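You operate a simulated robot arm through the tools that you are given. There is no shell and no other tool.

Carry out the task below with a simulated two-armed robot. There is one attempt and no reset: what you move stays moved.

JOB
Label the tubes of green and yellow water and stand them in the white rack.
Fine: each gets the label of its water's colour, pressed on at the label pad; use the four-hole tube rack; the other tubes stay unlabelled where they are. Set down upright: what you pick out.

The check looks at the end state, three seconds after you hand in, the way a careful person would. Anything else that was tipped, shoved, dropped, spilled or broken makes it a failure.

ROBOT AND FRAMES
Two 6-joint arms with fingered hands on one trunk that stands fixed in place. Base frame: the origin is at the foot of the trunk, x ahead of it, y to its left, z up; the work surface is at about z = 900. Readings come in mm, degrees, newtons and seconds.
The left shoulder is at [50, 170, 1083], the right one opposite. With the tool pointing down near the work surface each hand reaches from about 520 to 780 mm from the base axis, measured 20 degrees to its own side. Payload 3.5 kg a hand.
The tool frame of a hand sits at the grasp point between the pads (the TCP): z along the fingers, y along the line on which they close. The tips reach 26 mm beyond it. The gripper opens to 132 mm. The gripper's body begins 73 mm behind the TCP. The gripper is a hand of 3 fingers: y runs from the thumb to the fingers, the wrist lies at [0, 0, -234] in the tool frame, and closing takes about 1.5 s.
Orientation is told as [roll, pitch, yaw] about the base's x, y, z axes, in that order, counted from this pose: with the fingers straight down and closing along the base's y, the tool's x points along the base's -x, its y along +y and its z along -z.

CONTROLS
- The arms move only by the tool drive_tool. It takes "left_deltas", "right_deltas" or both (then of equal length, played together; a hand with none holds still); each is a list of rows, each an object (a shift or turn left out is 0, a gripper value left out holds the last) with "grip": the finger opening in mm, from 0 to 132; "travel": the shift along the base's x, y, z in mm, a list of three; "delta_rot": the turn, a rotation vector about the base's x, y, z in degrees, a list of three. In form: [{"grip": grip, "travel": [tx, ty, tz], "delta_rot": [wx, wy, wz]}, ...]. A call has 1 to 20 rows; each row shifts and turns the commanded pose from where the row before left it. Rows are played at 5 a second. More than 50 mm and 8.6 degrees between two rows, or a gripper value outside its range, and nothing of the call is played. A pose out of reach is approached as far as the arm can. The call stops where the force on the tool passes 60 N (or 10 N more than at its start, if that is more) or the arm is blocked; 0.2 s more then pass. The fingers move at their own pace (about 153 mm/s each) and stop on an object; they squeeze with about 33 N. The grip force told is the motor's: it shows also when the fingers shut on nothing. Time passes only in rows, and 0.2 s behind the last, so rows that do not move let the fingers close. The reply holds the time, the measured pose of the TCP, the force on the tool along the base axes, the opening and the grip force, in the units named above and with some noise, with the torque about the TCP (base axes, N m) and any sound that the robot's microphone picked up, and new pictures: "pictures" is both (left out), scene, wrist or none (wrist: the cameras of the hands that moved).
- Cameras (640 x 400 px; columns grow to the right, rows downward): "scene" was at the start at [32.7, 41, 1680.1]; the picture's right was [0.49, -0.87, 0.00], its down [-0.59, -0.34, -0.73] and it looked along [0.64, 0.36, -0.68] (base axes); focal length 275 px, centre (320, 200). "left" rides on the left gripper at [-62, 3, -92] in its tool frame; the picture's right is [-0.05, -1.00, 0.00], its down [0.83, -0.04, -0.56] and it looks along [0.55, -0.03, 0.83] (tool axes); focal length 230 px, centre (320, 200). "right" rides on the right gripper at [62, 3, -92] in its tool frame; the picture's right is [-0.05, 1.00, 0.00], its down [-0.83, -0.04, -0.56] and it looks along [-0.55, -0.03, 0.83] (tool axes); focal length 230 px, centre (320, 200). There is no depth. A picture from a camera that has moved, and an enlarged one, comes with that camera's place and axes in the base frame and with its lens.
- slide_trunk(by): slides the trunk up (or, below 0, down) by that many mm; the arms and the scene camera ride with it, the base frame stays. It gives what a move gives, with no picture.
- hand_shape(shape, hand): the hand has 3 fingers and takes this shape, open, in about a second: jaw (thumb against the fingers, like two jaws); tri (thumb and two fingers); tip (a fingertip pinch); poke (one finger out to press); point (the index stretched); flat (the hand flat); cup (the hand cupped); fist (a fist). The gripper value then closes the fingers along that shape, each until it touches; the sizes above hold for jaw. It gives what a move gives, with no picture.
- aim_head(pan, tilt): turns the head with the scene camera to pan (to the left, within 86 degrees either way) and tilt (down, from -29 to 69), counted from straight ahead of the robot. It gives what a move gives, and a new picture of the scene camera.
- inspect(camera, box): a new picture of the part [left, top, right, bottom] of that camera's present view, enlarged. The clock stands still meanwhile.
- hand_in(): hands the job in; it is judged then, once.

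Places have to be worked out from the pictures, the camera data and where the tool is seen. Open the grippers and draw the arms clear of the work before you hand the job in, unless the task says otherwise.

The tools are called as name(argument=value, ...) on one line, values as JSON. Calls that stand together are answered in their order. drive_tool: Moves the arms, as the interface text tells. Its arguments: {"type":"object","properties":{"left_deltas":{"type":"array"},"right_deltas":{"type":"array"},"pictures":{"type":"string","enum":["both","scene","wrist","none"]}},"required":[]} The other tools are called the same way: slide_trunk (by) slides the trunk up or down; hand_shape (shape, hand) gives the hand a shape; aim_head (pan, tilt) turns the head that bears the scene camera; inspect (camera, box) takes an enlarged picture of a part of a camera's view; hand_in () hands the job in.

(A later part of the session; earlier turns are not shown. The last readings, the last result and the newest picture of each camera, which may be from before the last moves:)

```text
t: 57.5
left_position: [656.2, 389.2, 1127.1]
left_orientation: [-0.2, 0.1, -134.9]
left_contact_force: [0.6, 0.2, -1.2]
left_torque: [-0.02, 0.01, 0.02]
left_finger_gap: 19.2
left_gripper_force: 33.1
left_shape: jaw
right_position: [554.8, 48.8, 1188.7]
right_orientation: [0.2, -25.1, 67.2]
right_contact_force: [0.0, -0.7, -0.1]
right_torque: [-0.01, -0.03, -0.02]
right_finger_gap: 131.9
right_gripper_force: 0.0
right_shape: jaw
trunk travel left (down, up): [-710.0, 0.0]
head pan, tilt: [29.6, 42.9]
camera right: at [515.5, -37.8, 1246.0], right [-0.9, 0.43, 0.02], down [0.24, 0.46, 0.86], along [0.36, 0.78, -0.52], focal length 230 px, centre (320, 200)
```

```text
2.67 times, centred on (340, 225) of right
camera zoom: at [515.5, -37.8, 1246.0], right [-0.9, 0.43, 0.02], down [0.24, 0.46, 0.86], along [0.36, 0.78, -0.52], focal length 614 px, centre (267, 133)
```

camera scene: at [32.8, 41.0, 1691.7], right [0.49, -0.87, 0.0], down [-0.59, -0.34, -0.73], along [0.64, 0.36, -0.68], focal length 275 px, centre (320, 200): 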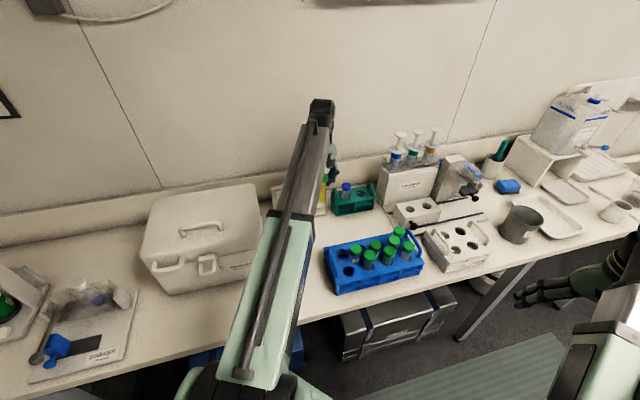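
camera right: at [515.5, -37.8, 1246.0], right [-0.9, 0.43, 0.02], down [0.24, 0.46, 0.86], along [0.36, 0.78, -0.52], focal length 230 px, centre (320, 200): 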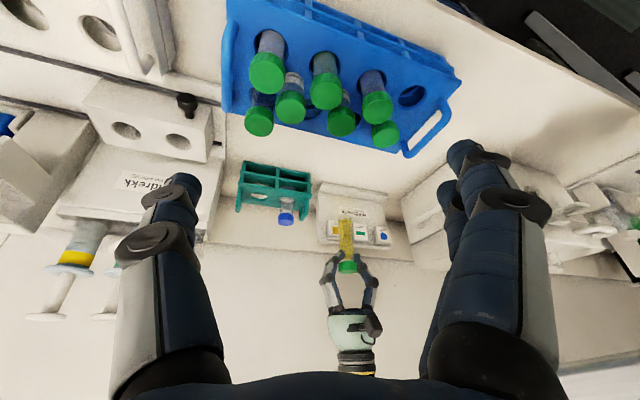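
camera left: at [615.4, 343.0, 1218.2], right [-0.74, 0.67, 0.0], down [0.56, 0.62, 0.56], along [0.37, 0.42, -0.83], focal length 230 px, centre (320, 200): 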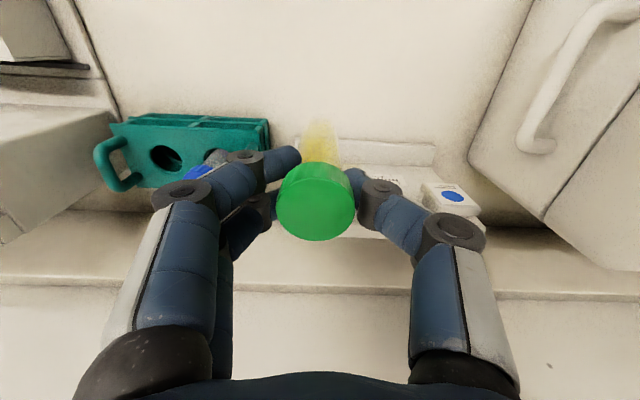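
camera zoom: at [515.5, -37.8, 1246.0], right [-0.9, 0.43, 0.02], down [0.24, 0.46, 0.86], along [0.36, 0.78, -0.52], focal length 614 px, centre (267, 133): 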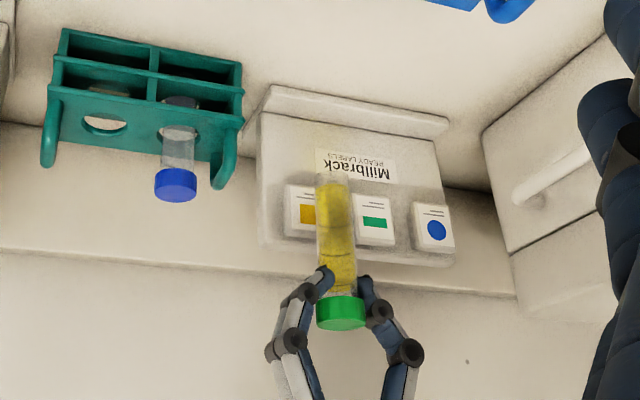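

With the right camera, better triangulation puts the yellow patch at about (693.5,431,1028) and the green at about (647,477,1028), with the card faces roughly vertical. I'll lower the tube to press height (TCP z≈1080) while still about 30 mm in front of the yellow card.

drive_tool(left_deltas=[{"travel": [2, 3, -15]}, {"travel": [2, 3, -15]}, {"travel": [2, 3.5, -16]}, {}], pictures="wrist")

inspect(camera="right", box=[270, 160, 430, 280])

inspect(camera="scene", box=[260, 140, 400, 225])

```text
t: 58.5
left_position: [660.5, 398.9, 1080.8]
left_orientation: [-0.1, 0.1, -134.9]
left_contact_force: [0.6, 0.3, 0.0]
left_torque: [0.02, -0.01, 0.01]
left_finger_gap: 19.3
left_gripper_force: 32.6
left_shape: jaw
right_position: [555.4, 49.4, 1188.6]
right_orientation: [0.1, -25.1, 67.2]
right_contact_force: [0.0, 0.1, -1.0]
right_torque: [0.02, 0.05, 0.0]
right_finger_gap: 131.9
right_gripper_force: 0.0
right_shape: jaw
trunk travel left (down, up): [-710.0, 0.0]
head pan, tilt: [29.6, 42.9]
camera left: at [620.7, 352.3, 1173.0], right [-0.74, 0.67, 0.0], down [0.56, 0.62, 0.56], along [0.37, 0.42, -0.83], focal length 230 px, centre (320, 200)
```

left: 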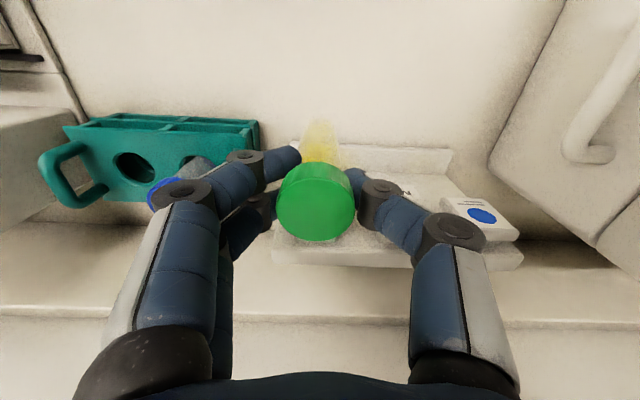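

```text
3.33 times, centred on (350, 220) of right
camera zoom: at [515.7, -37.6, 1246.0], right [-0.9, 0.43, 0.02], down [0.24, 0.46, 0.85], along [0.36, 0.78, -0.52], focal length 767 px, centre (220, 133)
```

zoom: 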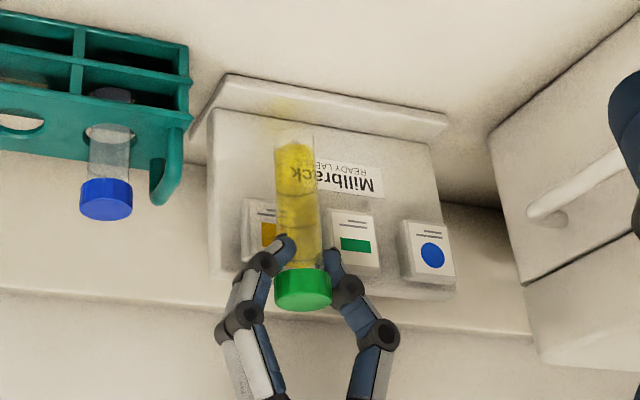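

```text
4.57 times, centred on (330, 182) of scene
camera zoom: at [32.7, 41.0, 1691.7], right [0.49, -0.87, 0.0], down [-0.59, -0.34, -0.73], along [0.64, 0.36, -0.68], focal length 1258 px, centre (274, 280)
```

zoom: 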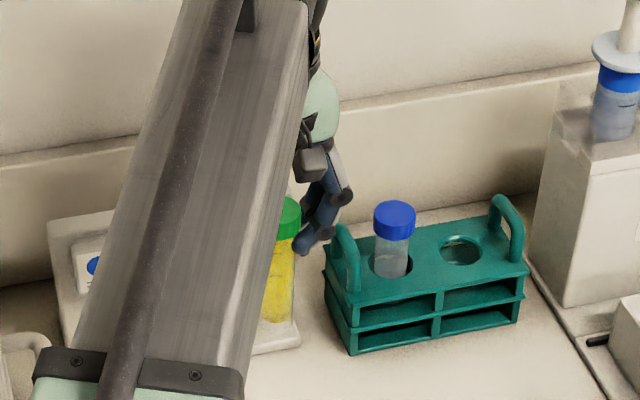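

The tube is lined up with the yellow card (hand and patch at r≈185). I'll advance toward the board in small steps, watching the force.

drive_tool(left_deltas=[{"travel": [5, 5, 0]}, {"travel": [5, 5, 0]}, {"travel": [4, 4, 0]}, {}], pictures="wrist")

inspect(camera="right", box=[270, 160, 430, 280])

```text
t: 59.5
left_position: [675.8, 413.4, 1080.4]
left_orientation: [-0.3, 0.0, -134.9]
left_contact_force: [0.1, 0.3, -0.2]
left_torque: [0.03, 0.02, 0.0]
left_finger_gap: 19.2
left_gripper_force: 33.2
left_shape: jaw
right_position: [554.8, 48.7, 1188.3]
right_orientation: [0.1, -25.1, 67.2]
right_contact_force: [0.5, 0.4, 0.1]
right_torque: [-0.02, 0.0, 0.05]
right_finger_gap: 131.9
right_gripper_force: 0.2
right_shape: jaw
trunk travel left (down, up): [-710.0, 0.0]
head pan, tilt: [29.6, 42.9]
camera left: at [635.1, 366.5, 1172.9], right [-0.74, 0.67, 0.0], down [0.56, 0.62, 0.56], along [0.37, 0.42, -0.83], focal length 230 px, centre (320, 200)
```

left: 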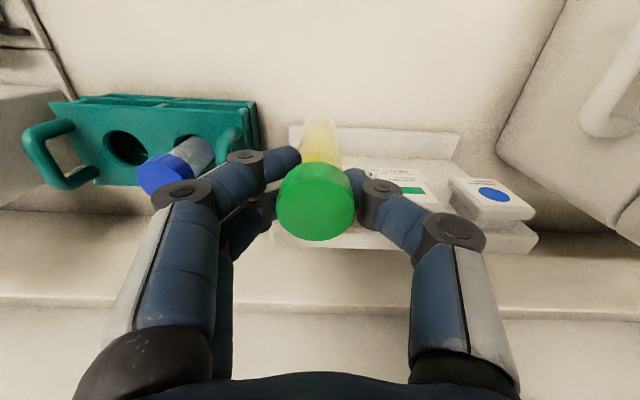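

```text
3.33 times, centred on (350, 220) of right
camera zoom: at [515.7, -37.6, 1246.0], right [-0.9, 0.43, 0.02], down [0.24, 0.46, 0.85], along [0.36, 0.78, -0.52], focal length 767 px, centre (220, 133)
```

zoom: 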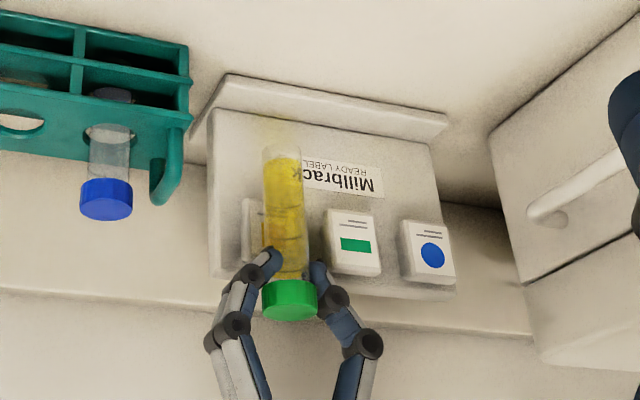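

No contact yet at n≈770. I'll continue in finer steps.

drive_tool(left_deltas=[{"travel": [1.5, 1.5, 0]}, {"travel": [1.5, 1.5, 0]}, {"travel": [1.5, 1.5, 0]}, {}], pictures="none")

inspect(camera="right", box=[300, 170, 380, 230])

```text
t: 60.5
left_position: [679.5, 416.0, 1080.5]
left_orientation: [-0.3, 0.1, -134.9]
left_contact_force: [-1.0, -0.5, -0.7]
left_torque: [0.02, -0.04, 0.02]
left_finger_gap: 19.3
left_gripper_force: 33.5
left_shape: jaw
right_position: [555.8, 49.8, 1187.5]
right_orientation: [0.2, -25.1, 67.2]
right_contact_force: [-0.8, 0.3, -1.0]
right_torque: [0.01, 0.01, 0.01]
right_finger_gap: 131.9
right_gripper_force: 0.0
right_shape: jaw
trunk travel left (down, up): [-710.0, 0.0]
head pan, tilt: [29.6, 42.9]
```

```text
6.67 times, centred on (340, 200) of right
camera zoom: at [515.8, -37.6, 1246.0], right [-0.9, 0.43, 0.02], down [0.24, 0.46, 0.85], along [0.36, 0.78, -0.52], focal length 1534 px, centre (187, 200)
```

zoom: 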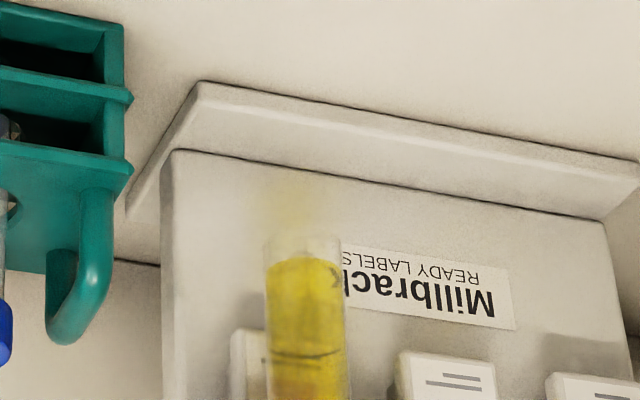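

Still no clear contact (n≈775). Advancing further in about 2 mm steps.

drive_tool(left_deltas=[{"travel": [1.4, 1.4, 0]}, {"travel": [1.4, 1.4, 0]}, {}], pictures="none")

inspect(camera="right", box=[290, 180, 390, 255])

```text
t: 61.3
left_position: [681.7, 420.5, 1081.5]
left_orientation: [-0.2, 0.2, -134.9]
left_contact_force: [-0.5, -0.2, -1.0]
left_torque: [-0.04, -0.01, 0.01]
left_finger_gap: 19.1
left_gripper_force: 32.7
left_shape: jaw
right_position: [556.4, 49.0, 1187.6]
right_orientation: [0.1, -25.2, 67.2]
right_contact_force: [0.3, 0.5, 0.8]
right_torque: [0.0, -0.03, -0.01]
right_finger_gap: 132.1
right_gripper_force: 0.1
right_shape: jaw
trunk travel left (down, up): [-710.0, 0.0]
head pan, tilt: [29.6, 42.9]
```

```text
5.33 times, centred on (340, 218) of right
camera zoom: at [515.8, -37.6, 1246.0], right [-0.9, 0.43, 0.02], down [0.24, 0.46, 0.85], along [0.36, 0.78, -0.52], focal length 1227 px, centre (213, 107)
```

zoom: 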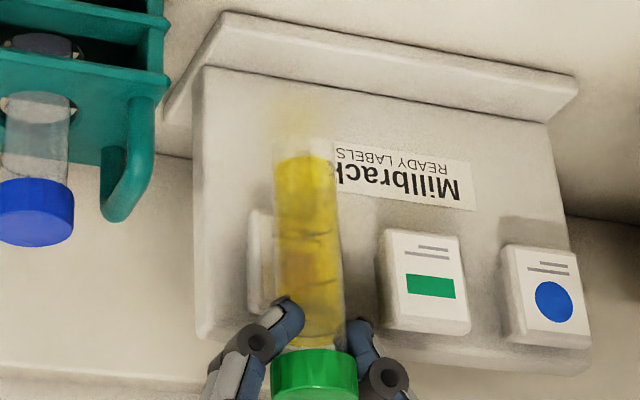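

Not touching yet. The fingertips are near the card's upper edge, so I'll raise 6 mm to keep them clear and continue inward gently.

drive_tool(left_deltas=[{"travel": [0, 0, 6]}, {"travel": [1, 1, 0]}, {"travel": [1, 1, 0]}, {}], pictures="none")

drive_tool(left_deltas=[{"travel": [1, 1, 0]}, {}], pictures="wrist")

inspect(camera="right", box=[290, 180, 390, 255])

```text
t: 62.3
left_position: [684.8, 422.7, 1087.0]
left_orientation: [-0.2, 0.1, -134.9]
left_contact_force: [0.3, -0.4, -0.8]
left_torque: [-0.05, 0.03, -0.01]
left_finger_gap: 19.4
left_gripper_force: 33.3
left_shape: jaw
right_position: [554.9, 48.6, 1188.8]
right_orientation: [0.1, -25.0, 67.2]
right_contact_force: [-0.8, 0.0, 0.0]
right_torque: [-0.01, -0.01, 0.02]
right_finger_gap: 132.1
right_gripper_force: 0.1
right_shape: jaw
trunk travel left (down, up): [-710.0, 0.0]
head pan, tilt: [29.6, 42.9]
```

```text
t: 62.9
left_position: [685.0, 423.4, 1087.3]
left_orientation: [-0.2, 0.1, -134.9]
left_contact_force: [-0.8, -0.2, -1.1]
left_torque: [-0.07, 0.05, -0.03]
left_finger_gap: 19.1
left_gripper_force: 32.8
left_shape: jaw
right_position: [555.0, 48.9, 1187.4]
right_orientation: [0.2, -25.1, 67.2]
right_contact_force: [-1.4, -0.4, -0.7]
right_torque: [0.01, 0.02, 0.0]
right_finger_gap: 131.9
right_gripper_force: 0.0
right_shape: jaw
trunk travel left (down, up): [-710.0, 0.0]
head pan, tilt: [29.6, 42.9]
camera left: at [644.9, 376.7, 1178.5], right [-0.74, 0.67, 0.0], down [0.56, 0.62, 0.56], along [0.37, 0.42, -0.83], focal length 230 px, centre (320, 200)
```

left: 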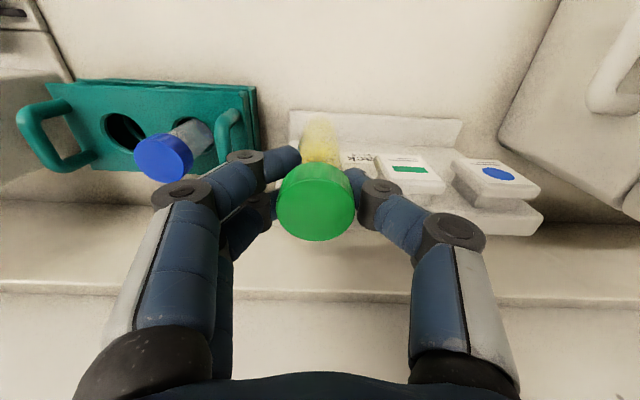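

```text
5.33 times, centred on (340, 218) of right
camera zoom: at [515.7, -37.7, 1246.0], right [-0.9, 0.43, 0.02], down [0.24, 0.46, 0.85], along [0.36, 0.78, -0.52], focal length 1227 px, centre (213, 107)
```

zoom: 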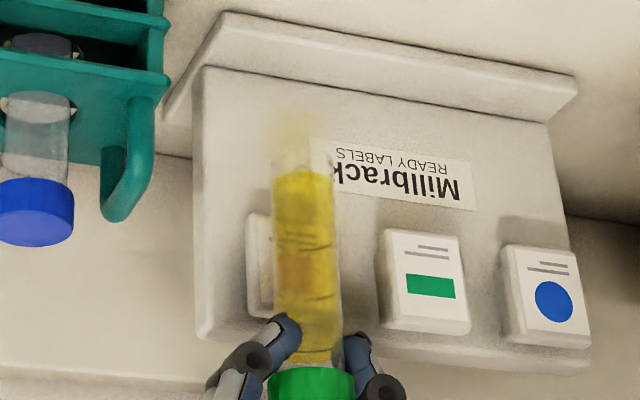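

The torque (−0.07, 0.05) indicates first contact, about 1.5 N on the tube. I'll press a little more.

drive_tool(left_deltas=[{"travel": [0.7, 0.7, 0]}, {"travel": [0.7, 0.7, 0]}, {}], pictures="wrist")

inspect(camera="right", box=[290, 180, 390, 255])

```text
t: 63.7
left_position: [688.5, 425.2, 1087.2]
left_orientation: [-0.2, 0.1, -134.9]
left_contact_force: [-1.3, -1.2, -0.3]
left_torque: [-0.06, 0.02, 0.0]
left_finger_gap: 19.1
left_gripper_force: 33.3
left_shape: jaw
right_position: [554.7, 47.7, 1187.7]
right_orientation: [0.1, -25.1, 67.2]
right_contact_force: [0.9, 0.0, -0.1]
right_torque: [-0.02, 0.0, 0.01]
right_finger_gap: 131.6
right_gripper_force: 0.0
right_shape: jaw
trunk travel left (down, up): [-710.0, 0.0]
head pan, tilt: [29.6, 42.9]
camera left: at [646.4, 378.2, 1178.5], right [-0.74, 0.67, 0.0], down [0.56, 0.62, 0.56], along [0.37, 0.42, -0.83], focal length 230 px, centre (320, 200)
```

left: 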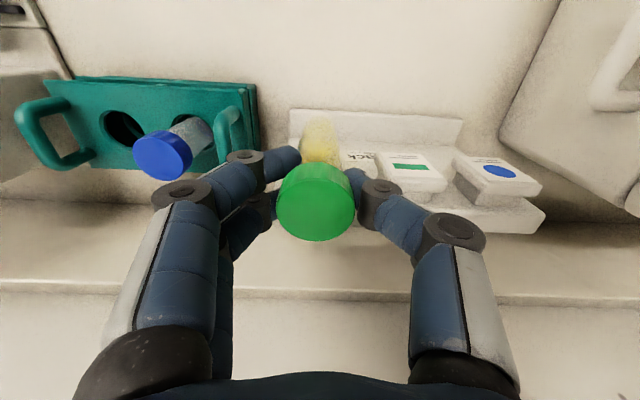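

```text
5.33 times, centred on (340, 218) of right
camera zoom: at [515.6, -37.7, 1246.0], right [-0.9, 0.43, 0.02], down [0.24, 0.46, 0.85], along [0.36, 0.78, -0.52], focal length 1227 px, centre (213, 107)
```

zoom: 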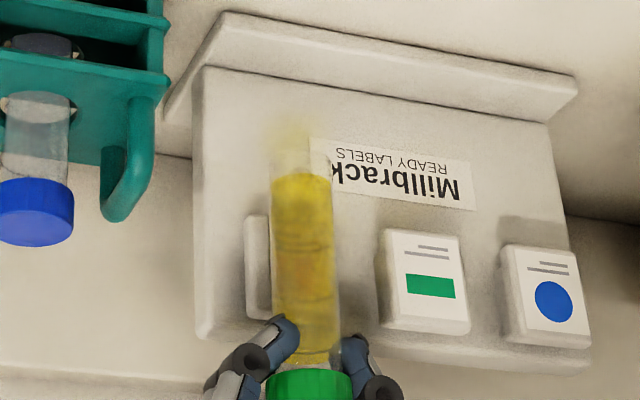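

Light contact at about 1.8 N. I'll press on a bit more firmly.

drive_tool(left_deltas=[{"travel": [1, 1, 0]}, {"travel": [1, 1, 0]}, {}, {}], pictures="wrist")

inspect(camera="right", box=[290, 180, 390, 255])

inspect(camera="left", box=[250, 90, 400, 250])

```text
t: 64.7
left_position: [688.4, 426.0, 1087.3]
left_orientation: [-0.3, 0.1, -134.9]
left_contact_force: [-1.1, -1.2, -0.3]
left_torque: [-0.08, 0.07, 0.01]
left_finger_gap: 19.2
left_gripper_force: 32.6
left_shape: jaw
right_position: [555.5, 48.2, 1187.4]
right_orientation: [0.1, -25.1, 67.2]
right_contact_force: [-0.9, -0.1, -0.6]
right_torque: [-0.01, 0.04, 0.02]
right_finger_gap: 132.0
right_gripper_force: 0.1
right_shape: jaw
trunk travel left (down, up): [-710.0, 0.0]
head pan, tilt: [29.6, 42.9]
camera left: at [648.6, 380.3, 1178.6], right [-0.74, 0.67, 0.0], down [0.56, 0.62, 0.56], along [0.37, 0.42, -0.83], focal length 230 px, centre (320, 200)
```

left: 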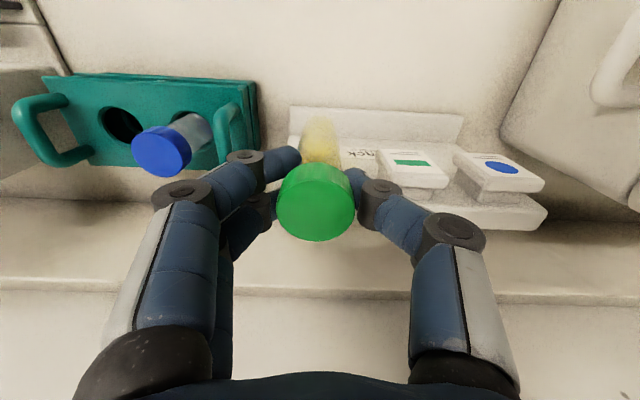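

```text
5.33 times, centred on (340, 218) of right
camera zoom: at [515.6, -37.7, 1246.0], right [-0.9, 0.43, 0.02], down [0.24, 0.46, 0.85], along [0.36, 0.78, -0.52], focal length 1227 px, centre (213, 107)
```

zoom: 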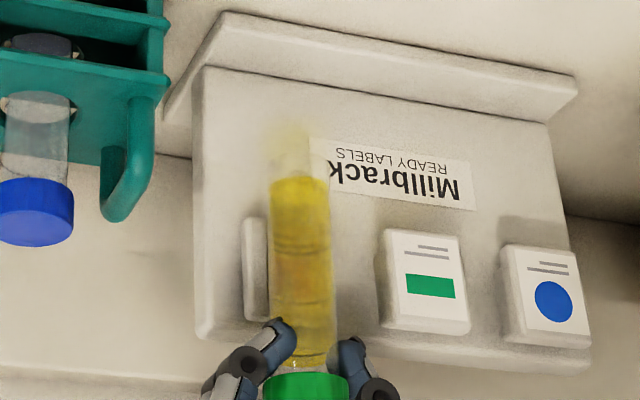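

```text
2.50 times, centred on (325, 170) of left
camera zoom: at [648.6, 380.3, 1178.6], right [-0.74, 0.67, 0.0], down [0.56, 0.62, 0.56], along [0.37, 0.42, -0.83], focal length 575 px, centre (308, 275)
```

zoom: 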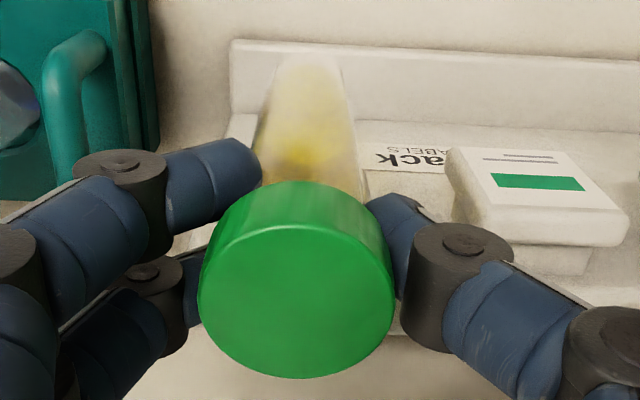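

The contact force stays around 1.7 N, so the tube is yielding slightly in the grip. I'll back off 25 mm and look whether the label has transferred.

drive_tool(left_deltas=[{"travel": [-6, -6, 0]}, {"travel": [-6, -6, 0]}, {"travel": [-6, -6, 0]}, {}], pictures="wrist")

inspect(camera="right", box=[290, 180, 390, 255])

inspect(camera="left", box=[250, 90, 400, 250])

```text
t: 65.7
left_position: [670.7, 408.1, 1086.5]
left_orientation: [-0.1, 0.1, -134.8]
left_contact_force: [1.6, 0.2, -0.9]
left_torque: [0.01, 0.01, -0.01]
left_finger_gap: 18.9
left_gripper_force: 32.9
left_shape: jaw
right_position: [555.4, 47.8, 1188.9]
right_orientation: [0.2, -25.0, 67.3]
right_contact_force: [-1.3, 0.0, 0.0]
right_torque: [-0.01, 0.01, -0.01]
right_finger_gap: 132.0
right_gripper_force: 0.1
right_shape: jaw
trunk travel left (down, up): [-710.0, 0.0]
head pan, tilt: [29.6, 42.9]
camera left: at [630.3, 362.4, 1178.6], right [-0.74, 0.67, 0.0], down [0.56, 0.62, 0.56], along [0.37, 0.42, -0.83], focal length 230 px, centre (320, 200)
```

left: 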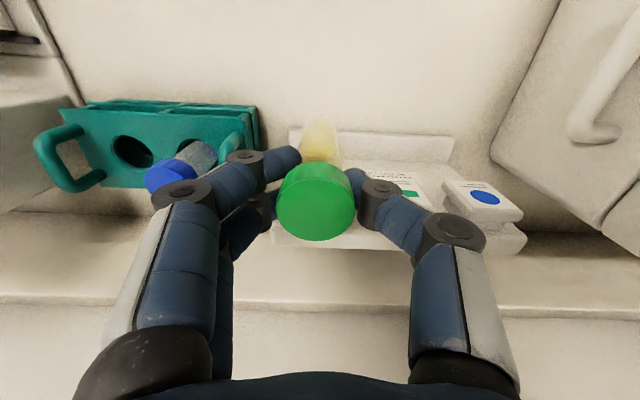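

```text
5.33 times, centred on (340, 218) of right
camera zoom: at [515.9, -37.5, 1245.9], right [-0.9, 0.43, 0.02], down [0.24, 0.46, 0.85], along [0.36, 0.78, -0.52], focal length 1227 px, centre (213, 107)
```

zoom: 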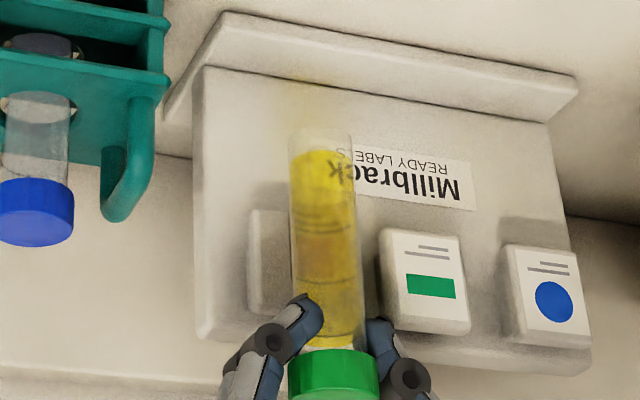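

```text
2.50 times, centred on (325, 170) of left
camera zoom: at [630.3, 362.4, 1178.6], right [-0.74, 0.67, 0.0], down [0.56, 0.62, 0.56], along [0.37, 0.42, -0.83], focal length 575 px, centre (308, 275)
```

zoom: 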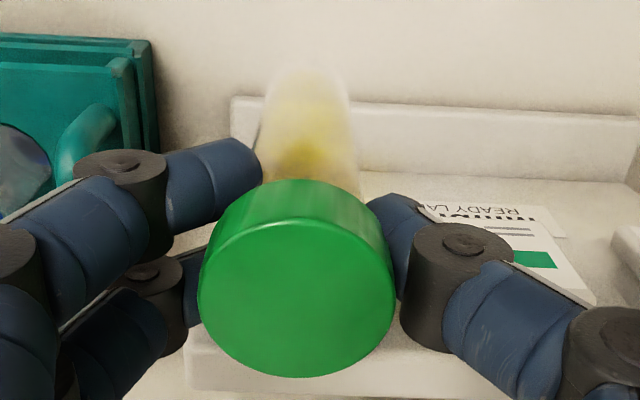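

The yellow card now looks bare behind the tube. I'll retreat further to confirm.

drive_tool(left_deltas=[{"travel": [-12, -12, 8]}, {"travel": [-15, -15, 10]}, {"travel": [-15, -15, 10]}, {}], pictures="wrist")

inspect(camera="right", box=[290, 180, 390, 255])

inspect(camera="left", box=[230, 100, 440, 250])

```text
t: 66.7
left_position: [629.7, 365.8, 1113.3]
left_orientation: [-0.1, 0.1, -135.0]
left_contact_force: [-0.2, -0.9, -0.6]
left_torque: [0.01, 0.0, -0.04]
left_finger_gap: 19.3
left_gripper_force: 33.0
left_shape: jaw
right_position: [555.9, 49.6, 1187.4]
right_orientation: [0.1, -25.1, 67.1]
right_contact_force: [-0.1, 0.4, 0.3]
right_torque: [0.03, -0.02, 0.01]
right_finger_gap: 132.1
right_gripper_force: 0.0
right_shape: jaw
trunk travel left (down, up): [-710.0, 0.0]
head pan, tilt: [29.6, 42.9]
camera left: at [589.4, 319.9, 1206.1], right [-0.74, 0.67, 0.0], down [0.56, 0.62, 0.56], along [0.37, 0.42, -0.83], focal length 230 px, centre (320, 200)
```

left: 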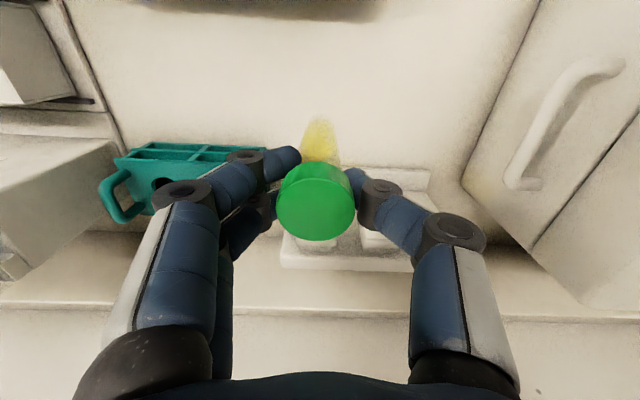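

```text
5.33 times, centred on (340, 218) of right
camera zoom: at [516.0, -37.4, 1245.9], right [-0.9, 0.43, 0.02], down [0.24, 0.46, 0.85], along [0.36, 0.78, -0.52], focal length 1227 px, centre (213, 107)
```

zoom: 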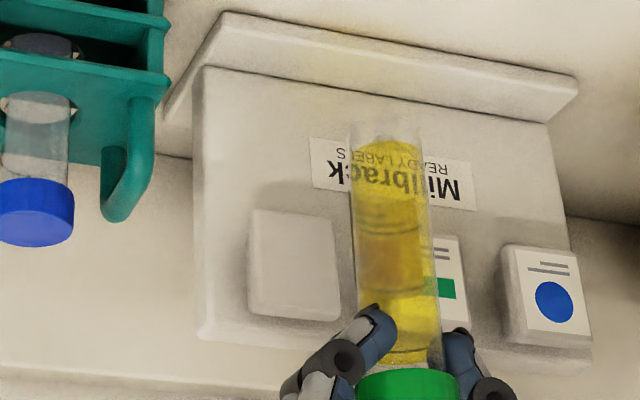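

```text
2.67 times, centred on (335, 175) of left
camera zoom: at [589.4, 319.9, 1206.1], right [-0.74, 0.67, 0.0], down [0.56, 0.62, 0.56], along [0.37, 0.42, -0.83], focal length 614 px, centre (280, 267)
```

zoom: 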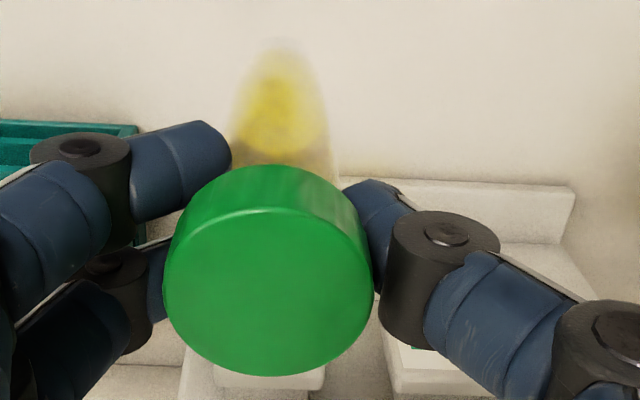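

The yellow card is bare and a label band shows on the tube, so the yellow label has transferred. I'll shift the right hand back for room and carry the tube back above the blue rack's front-left hole by the reverse route.

drive_tool(right_deltas=[{"travel": [0, -30, 0]}, {"travel": [0, -30, 0]}, {}, {}, {}, {}, {}, {}, {}, {}], left_deltas=[{"travel": [-6, -4, 14]}, {"travel": [-10, -10, 10]}, {"travel": [-16, -18, 5], "delta_rot": [0, 0, -5.5]}, {"travel": [-18, -20, 5], "delta_rot": [0, 0, -5.5]}, {"travel": [-18, -20, 0], "delta_rot": [0, 0, -5.5]}, {"travel": [-18, -20, 0], "delta_rot": [0, 0, -5.5]}, {"travel": [-18, -20, 0], "delta_rot": [0, 0, -5.5]}, {"travel": [-18, -20, 0], "delta_rot": [0, 0, -5.5]}, {"travel": [-18, -20, 0], "delta_rot": [0, 0, -5.5]}, {"travel": [-8, -16, 0], "delta_rot": [0, 0, -5.5]}], pictures="wrist")

inspect(camera="left", box=[200, 60, 440, 220])

inspect(camera="right", box=[300, 0, 520, 150])

```text
t: 68.9
left_position: [481.2, 198.9, 1148.7]
left_orientation: [-0.2, 0.1, -179.1]
left_contact_force: [0.4, 0.2, -0.2]
left_torque: [-0.01, -0.01, 0.01]
left_finger_gap: 19.2
left_gripper_force: 33.1
left_shape: jaw
right_position: [556.0, -11.7, 1188.2]
right_orientation: [0.1, -25.1, 67.0]
right_contact_force: [0.7, -0.6, -0.6]
right_torque: [-0.01, 0.01, -0.01]
right_finger_gap: 132.0
right_gripper_force: 0.0
right_shape: jaw
trunk travel left (down, up): [-710.0, 0.0]
head pan, tilt: [29.6, 42.9]
camera right: at [515.9, -97.6, 1246.3], right [-0.9, 0.43, 0.02], down [0.24, 0.46, 0.85], along [0.36, 0.78, -0.52], focal length 230 px, centre (320, 200)
camera left: at [419.9, 194.3, 1240.7], right [-0.07, 1.0, 0.0], down [0.83, 0.06, 0.56], along [0.56, 0.04, -0.83], focal length 230 px, centre (320, 200)
```

right: 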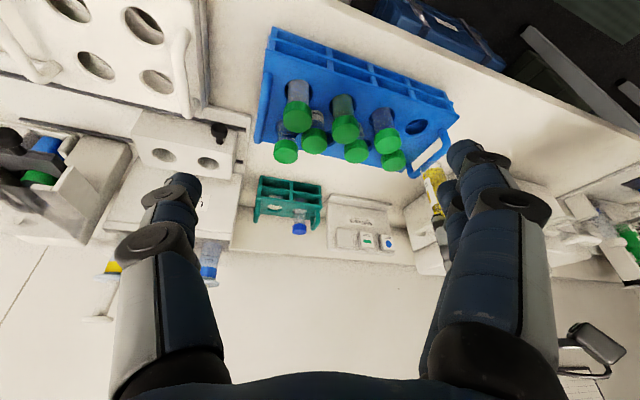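
left: 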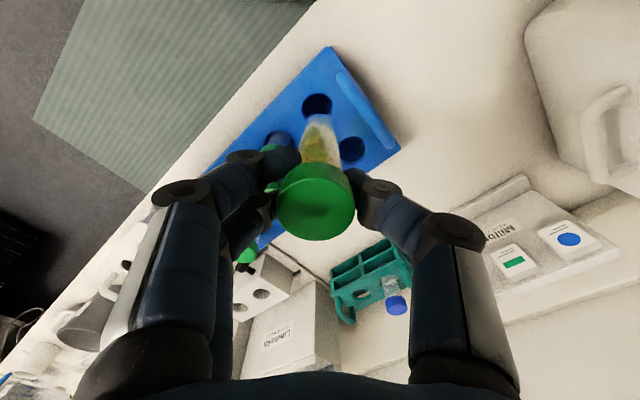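

```text
2.50 times, centred on (320, 140) of left
camera zoom: at [419.9, 194.3, 1240.7], right [-0.07, 1.0, 0.0], down [0.83, 0.06, 0.56], along [0.56, 0.04, -0.83], focal length 575 px, centre (320, 350)
```

zoom: 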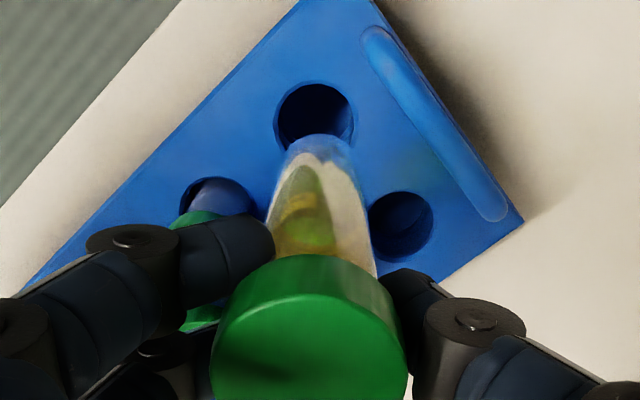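

```text
2.67 times, centred on (410, 75) of right
camera zoom: at [515.9, -97.6, 1246.3], right [-0.9, 0.43, 0.02], down [0.24, 0.46, 0.85], along [0.36, 0.78, -0.52], focal length 614 px, centre (80, 533)
```

zoom: 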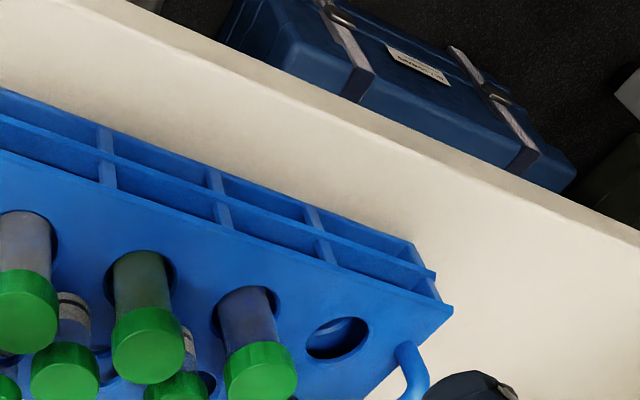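

The tube sits in the hand exactly as when I lifted it. I'll shift to the exact lift-off xy and lower to just above the hole.

drive_tool(left_deltas=[{"travel": [0.9, -0.6, -20]}, {"travel": [0, 0, -20]}, {"travel": [0, 0, -20]}, {"travel": [0, 0, -8]}, {}], pictures="wrist")

inspect(camera="left", box=[200, 60, 440, 220])

inspect(camera="right", box=[300, 60, 520, 210])

```text
t: 70.1
left_position: [481.9, 196.8, 1080.4]
left_orientation: [-0.2, 0.1, -178.9]
left_contact_force: [0.5, -0.2, -0.6]
left_torque: [0.0, -0.03, -0.04]
left_finger_gap: 18.9
left_gripper_force: 33.0
left_shape: jaw
right_position: [555.6, -12.7, 1189.0]
right_orientation: [0.2, -25.2, 67.2]
right_contact_force: [-0.9, -0.1, 0.7]
right_torque: [-0.02, 0.01, 0.02]
right_finger_gap: 132.1
right_gripper_force: 0.0
right_shape: jaw
trunk travel left (down, up): [-710.0, 0.0]
head pan, tilt: [29.6, 42.9]
camera left: at [421.3, 192.7, 1172.6], right [-0.07, 1.0, 0.0], down [0.83, 0.06, 0.56], along [0.56, 0.04, -0.83], focal length 230 px, centre (320, 200)
```

left: 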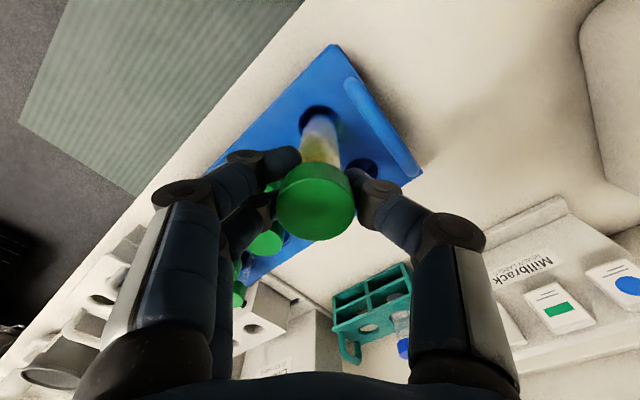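

```text
2.50 times, centred on (320, 140) of left
camera zoom: at [421.3, 192.7, 1172.6], right [-0.07, 1.0, 0.0], down [0.83, 0.06, 0.56], along [0.56, 0.04, -0.83], focal length 575 px, centre (320, 350)
```

zoom: 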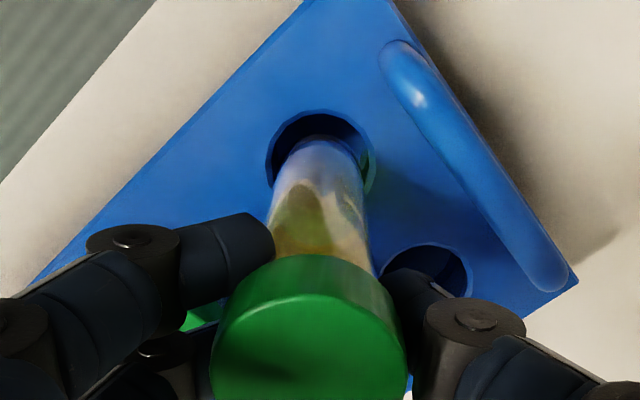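

```text
2.67 times, centred on (410, 135) of right
camera zoom: at [515.9, -97.5, 1246.3], right [-0.9, 0.43, 0.02], down [0.24, 0.46, 0.85], along [0.36, 0.78, -0.52], focal length 614 px, centre (80, 373)
```

zoom: 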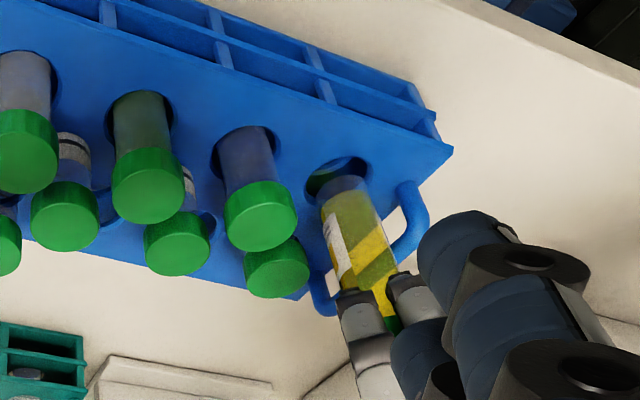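

The tube bottom is aligned over its hole, and the right camera shows the white label on the tube. Lowering in, watching the force.

drive_tool(left_deltas=[{"travel": [0, 0, -10]}, {"travel": [0, 0, -10]}, {"travel": [0, 0, -10]}, {}], pictures="wrist")

inspect(camera="right", box=[300, 60, 520, 210])

```text
t: 71.1
left_position: [482.0, 198.1, 1051.0]
left_orientation: [-0.2, 0.2, -178.9]
left_contact_force: [-0.3, -0.7, -0.7]
left_torque: [0.01, 0.04, 0.01]
left_finger_gap: 19.4
left_gripper_force: 33.1
left_shape: jaw
right_position: [554.6, -11.1, 1189.4]
right_orientation: [0.0, -25.1, 67.2]
right_contact_force: [-0.6, 0.7, -0.4]
right_torque: [0.01, -0.01, -0.01]
right_finger_gap: 132.0
right_gripper_force: 0.0
right_shape: jaw
trunk travel left (down, up): [-710.0, 0.0]
head pan, tilt: [29.6, 42.9]
camera left: at [421.1, 193.2, 1142.4], right [-0.07, 1.0, 0.0], down [0.83, 0.06, 0.56], along [0.56, 0.04, -0.83], focal length 230 px, centre (320, 200)
```

left: 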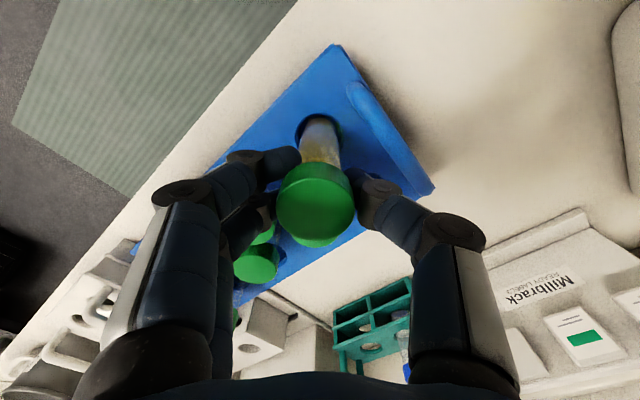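

```text
2.67 times, centred on (410, 135) of right
camera zoom: at [515.8, -97.5, 1246.3], right [-0.9, 0.43, 0.02], down [0.24, 0.46, 0.85], along [0.36, 0.78, -0.52], focal length 614 px, centre (80, 373)
```

zoom: 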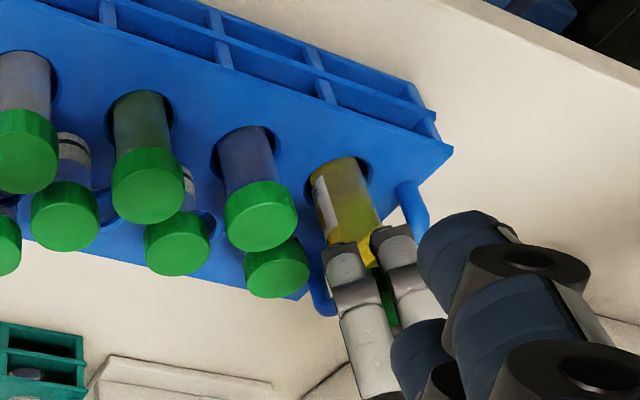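

It slides in with no force. Continuing down to the original seating height.

drive_tool(left_deltas=[{"travel": [0, 0, -12]}, {"travel": [0, 0, -12]}, {"travel": [0, 0, -8]}, {"travel": [0, 0, -4]}, {"travel": [0, 0, -2]}, {}], pictures="wrist")

inspect(camera="right", box=[300, 60, 520, 210])

```text
t: 72.5
left_position: [482.1, 197.4, 1011.3]
left_orientation: [-0.2, 0.2, -178.7]
left_contact_force: [0.2, 0.1, -0.5]
left_torque: [0.03, 0.01, 0.01]
left_finger_gap: 18.9
left_gripper_force: 32.7
left_shape: jaw
right_position: [555.7, -11.7, 1188.6]
right_orientation: [0.2, -25.2, 67.2]
right_contact_force: [0.7, 1.4, 0.8]
right_torque: [0.02, 0.02, 0.01]
right_finger_gap: 131.8
right_gripper_force: 0.0
right_shape: jaw
trunk travel left (down, up): [-710.0, 0.0]
head pan, tilt: [29.6, 42.9]
camera left: at [420.9, 193.2, 1104.2], right [-0.07, 1.0, 0.0], down [0.83, 0.06, 0.56], along [0.56, 0.04, -0.83], focal length 230 px, centre (320, 200)
```

left: 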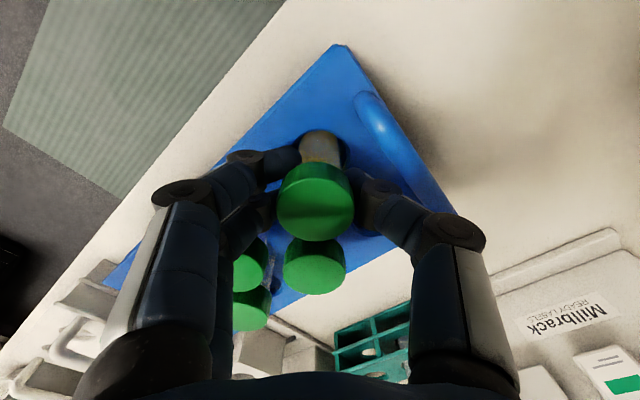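

```text
2.67 times, centred on (410, 135) of right
camera zoom: at [515.9, -97.4, 1246.3], right [-0.9, 0.43, 0.02], down [0.24, 0.46, 0.85], along [0.36, 0.78, -0.52], focal length 614 px, centre (80, 373)
```

zoom: 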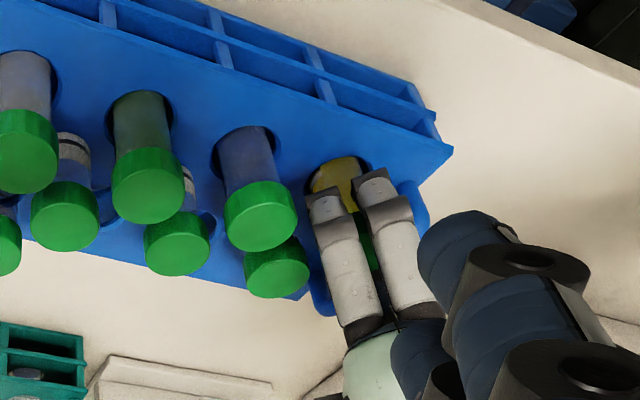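

Seated at its original height. Releasing to the same opening I approached with, then lifting straight up.

drive_tool(left_deltas=[{"grip": 48}, {}, {}, {}, {}, {"travel": [0, 0, 15]}, {"travel": [0, 0, 20]}, {"travel": [0, 0, 25]}, {"travel": [0, 0, 25]}, {"travel": [0, 0, 25]}], pictures="both")

inspect(camera="scene", box=[315, 215, 435, 300])

inspect(camera="left", box=[200, 60, 440, 220])

```text
t: 74.7
left_position: [481.6, 197.7, 1123.0]
left_orientation: [-0.2, 0.1, -179.1]
left_contact_force: [0.3, -0.2, -1.0]
left_torque: [-0.03, 0.0, 0.0]
left_finger_gap: 47.5
left_gripper_force: 0.1
left_shape: jaw
right_position: [555.9, -12.2, 1189.3]
right_orientation: [0.1, -25.1, 67.1]
right_contact_force: [0.3, 0.7, 1.0]
right_torque: [-0.02, 0.03, -0.01]
right_finger_gap: 131.8
right_gripper_force: 0.0
right_shape: jaw
trunk travel left (down, up): [-710.0, 0.0]
head pan, tilt: [29.6, 42.9]
camera scene: at [32.6, 40.9, 1691.7], right [0.49, -0.87, 0.0], down [-0.59, -0.34, -0.73], along [0.64, 0.36, -0.68], focal length 275 px, centre (320, 200)
camera left: at [420.5, 192.2, 1214.9], right [-0.07, 1.0, 0.0], down [0.83, 0.06, 0.56], along [0.56, 0.04, -0.83], focal length 230 px, centre (320, 200)
```

scene: 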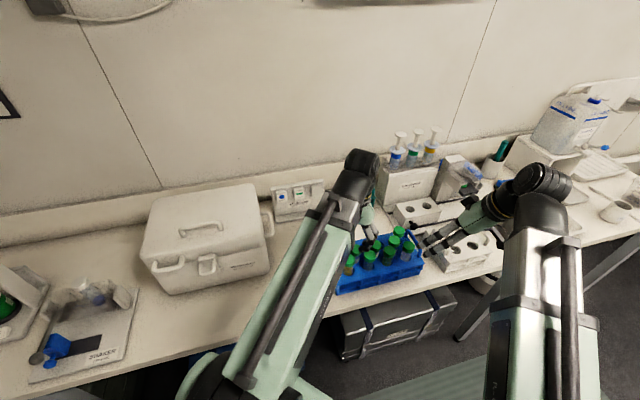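
left: 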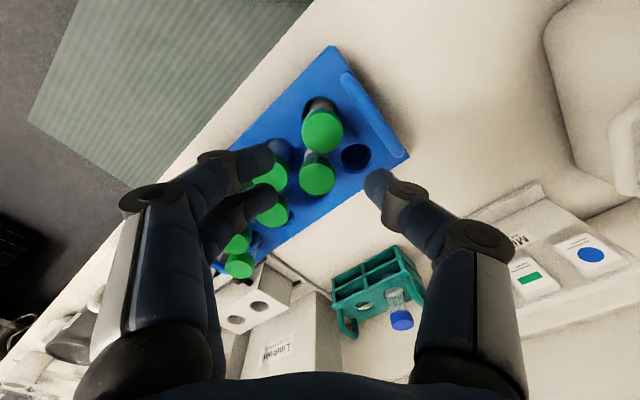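

```text
4.71 times, centred on (375, 258) of scene
camera zoom: at [32.6, 40.9, 1691.7], right [0.49, -0.87, 0.0], down [-0.59, -0.34, -0.73], along [0.64, 0.36, -0.68], focal length 1294 px, centre (61, -71)
```

zoom: 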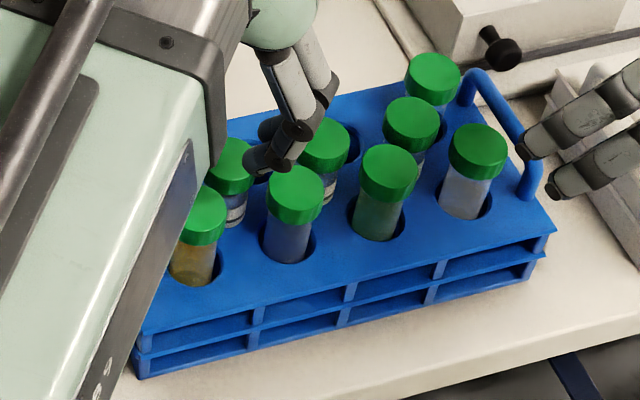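

```text
2.50 times, centred on (320, 140) of left
camera zoom: at [420.5, 192.2, 1214.9], right [-0.07, 1.0, 0.0], down [0.83, 0.06, 0.56], along [0.56, 0.04, -0.83], focal length 575 px, centre (320, 350)
```

zoom: 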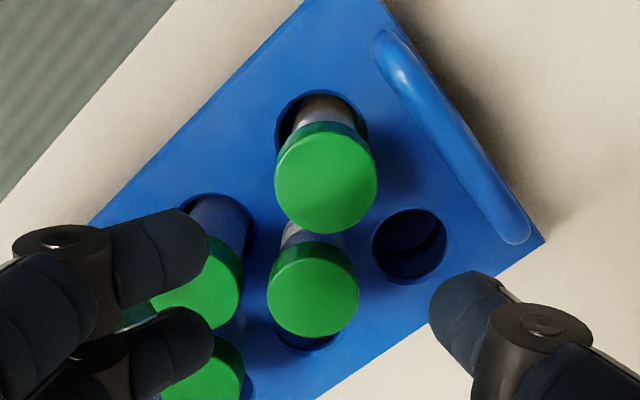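

Yellow is back in the front-left hole, labelled. Now the right arm takes over: I'll move the left hand clear to the left, and bring the right hand level over to measure the white rack's holes.

drive_tool(left_deltas=[{"travel": [8, 34, 8]}, {"travel": [12, 34, 8]}, {"travel": [12, 34, 5]}, {"travel": [12, 34, 5]}, {"travel": [12, 34, 0]}, {}, {}, {}, {}, {}, {}, {}, {}], right_deltas=[{"delta_rot": [-4.6, 1.9, 0]}, {"delta_rot": [-4.6, 1.9, 0]}, {"delta_rot": [-4.6, 1.9, 0]}, {"delta_rot": [-4.6, 1.9, 0]}, {"delta_rot": [-4.6, 1.9, 0]}, {"travel": [8, -7, -1], "delta_rot": [0, 0, -8.4]}, {"travel": [8, -7, -1], "delta_rot": [0, 0, -8.4]}, {"travel": [8, -7, -1], "delta_rot": [0, 0, -8.4]}, {"travel": [8, -7, -1], "delta_rot": [0, 0, -8.4]}, {"travel": [8, -7, -1], "delta_rot": [0, 0, -8.4]}, {"travel": [8, -7, -1], "delta_rot": [0, 0, -8.4]}, {"travel": [8, -7, -1], "delta_rot": [0, 0, -8.4]}, {"travel": [8, -7, -1], "delta_rot": [0, 0, -8.4]}], pictures="wrist")

inspect(camera="right", box=[230, 120, 430, 260])

```text
t: 77.5
left_position: [539.9, 366.7, 1148.7]
left_orientation: [-0.1, 0.1, -178.9]
left_contact_force: [-0.1, 0.5, 0.2]
left_torque: [0.01, -0.04, 0.0]
left_finger_gap: 47.9
left_gripper_force: 0.0
left_shape: jaw
right_position: [620.3, -67.3, 1180.8]
right_orientation: [0.1, -0.2, -0.1]
right_contact_force: [0.8, -0.1, 0.5]
right_torque: [-0.01, 0.01, 0.01]
right_finger_gap: 132.0
right_gripper_force: 0.1
right_shape: jaw
trunk travel left (down, up): [-710.0, 0.0]
head pan, tilt: [29.6, 42.9]
camera right: at [558.0, -64.1, 1272.6], right [0.05, 1.0, 0.0], down [0.83, -0.04, 0.56], along [0.56, -0.03, -0.83], focal length 230 px, centre (320, 200)
camera left: at [477.9, 363.2, 1240.9], right [-0.07, 1.0, 0.0], down [0.83, 0.06, 0.56], along [0.56, 0.04, -0.83], focal length 230 px, centre (320, 200)
```

right: 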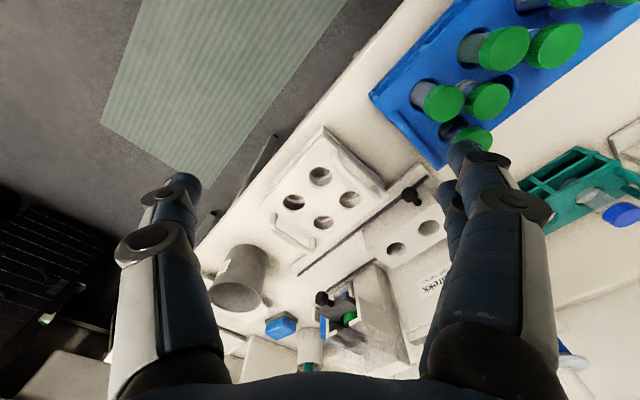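
left: 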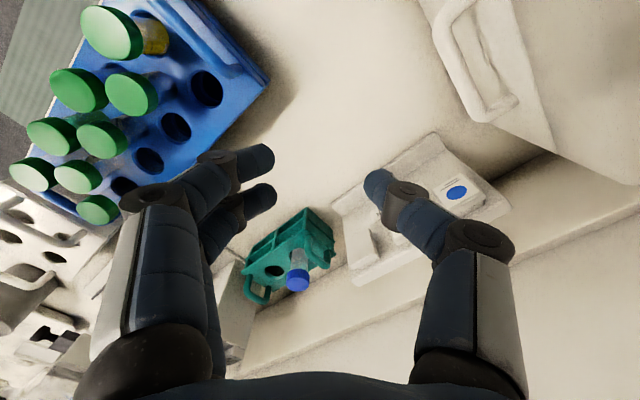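

```text
2.86 times, centred on (330, 190) of right
camera zoom: at [558.0, -64.1, 1272.6], right [0.05, 1.0, 0.0], down [0.83, -0.04, 0.56], along [0.56, -0.03, -0.83], focal length 657 px, centre (291, 229)
```

zoom: 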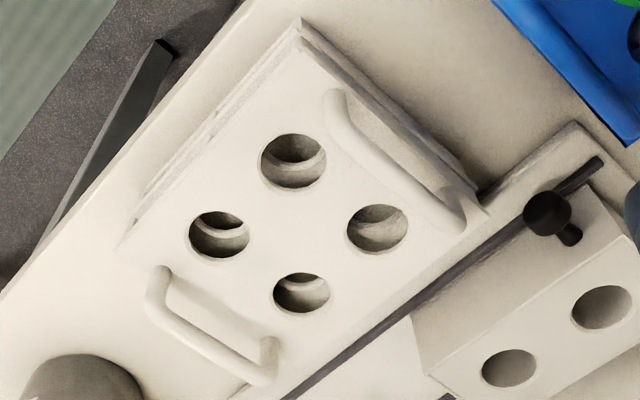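

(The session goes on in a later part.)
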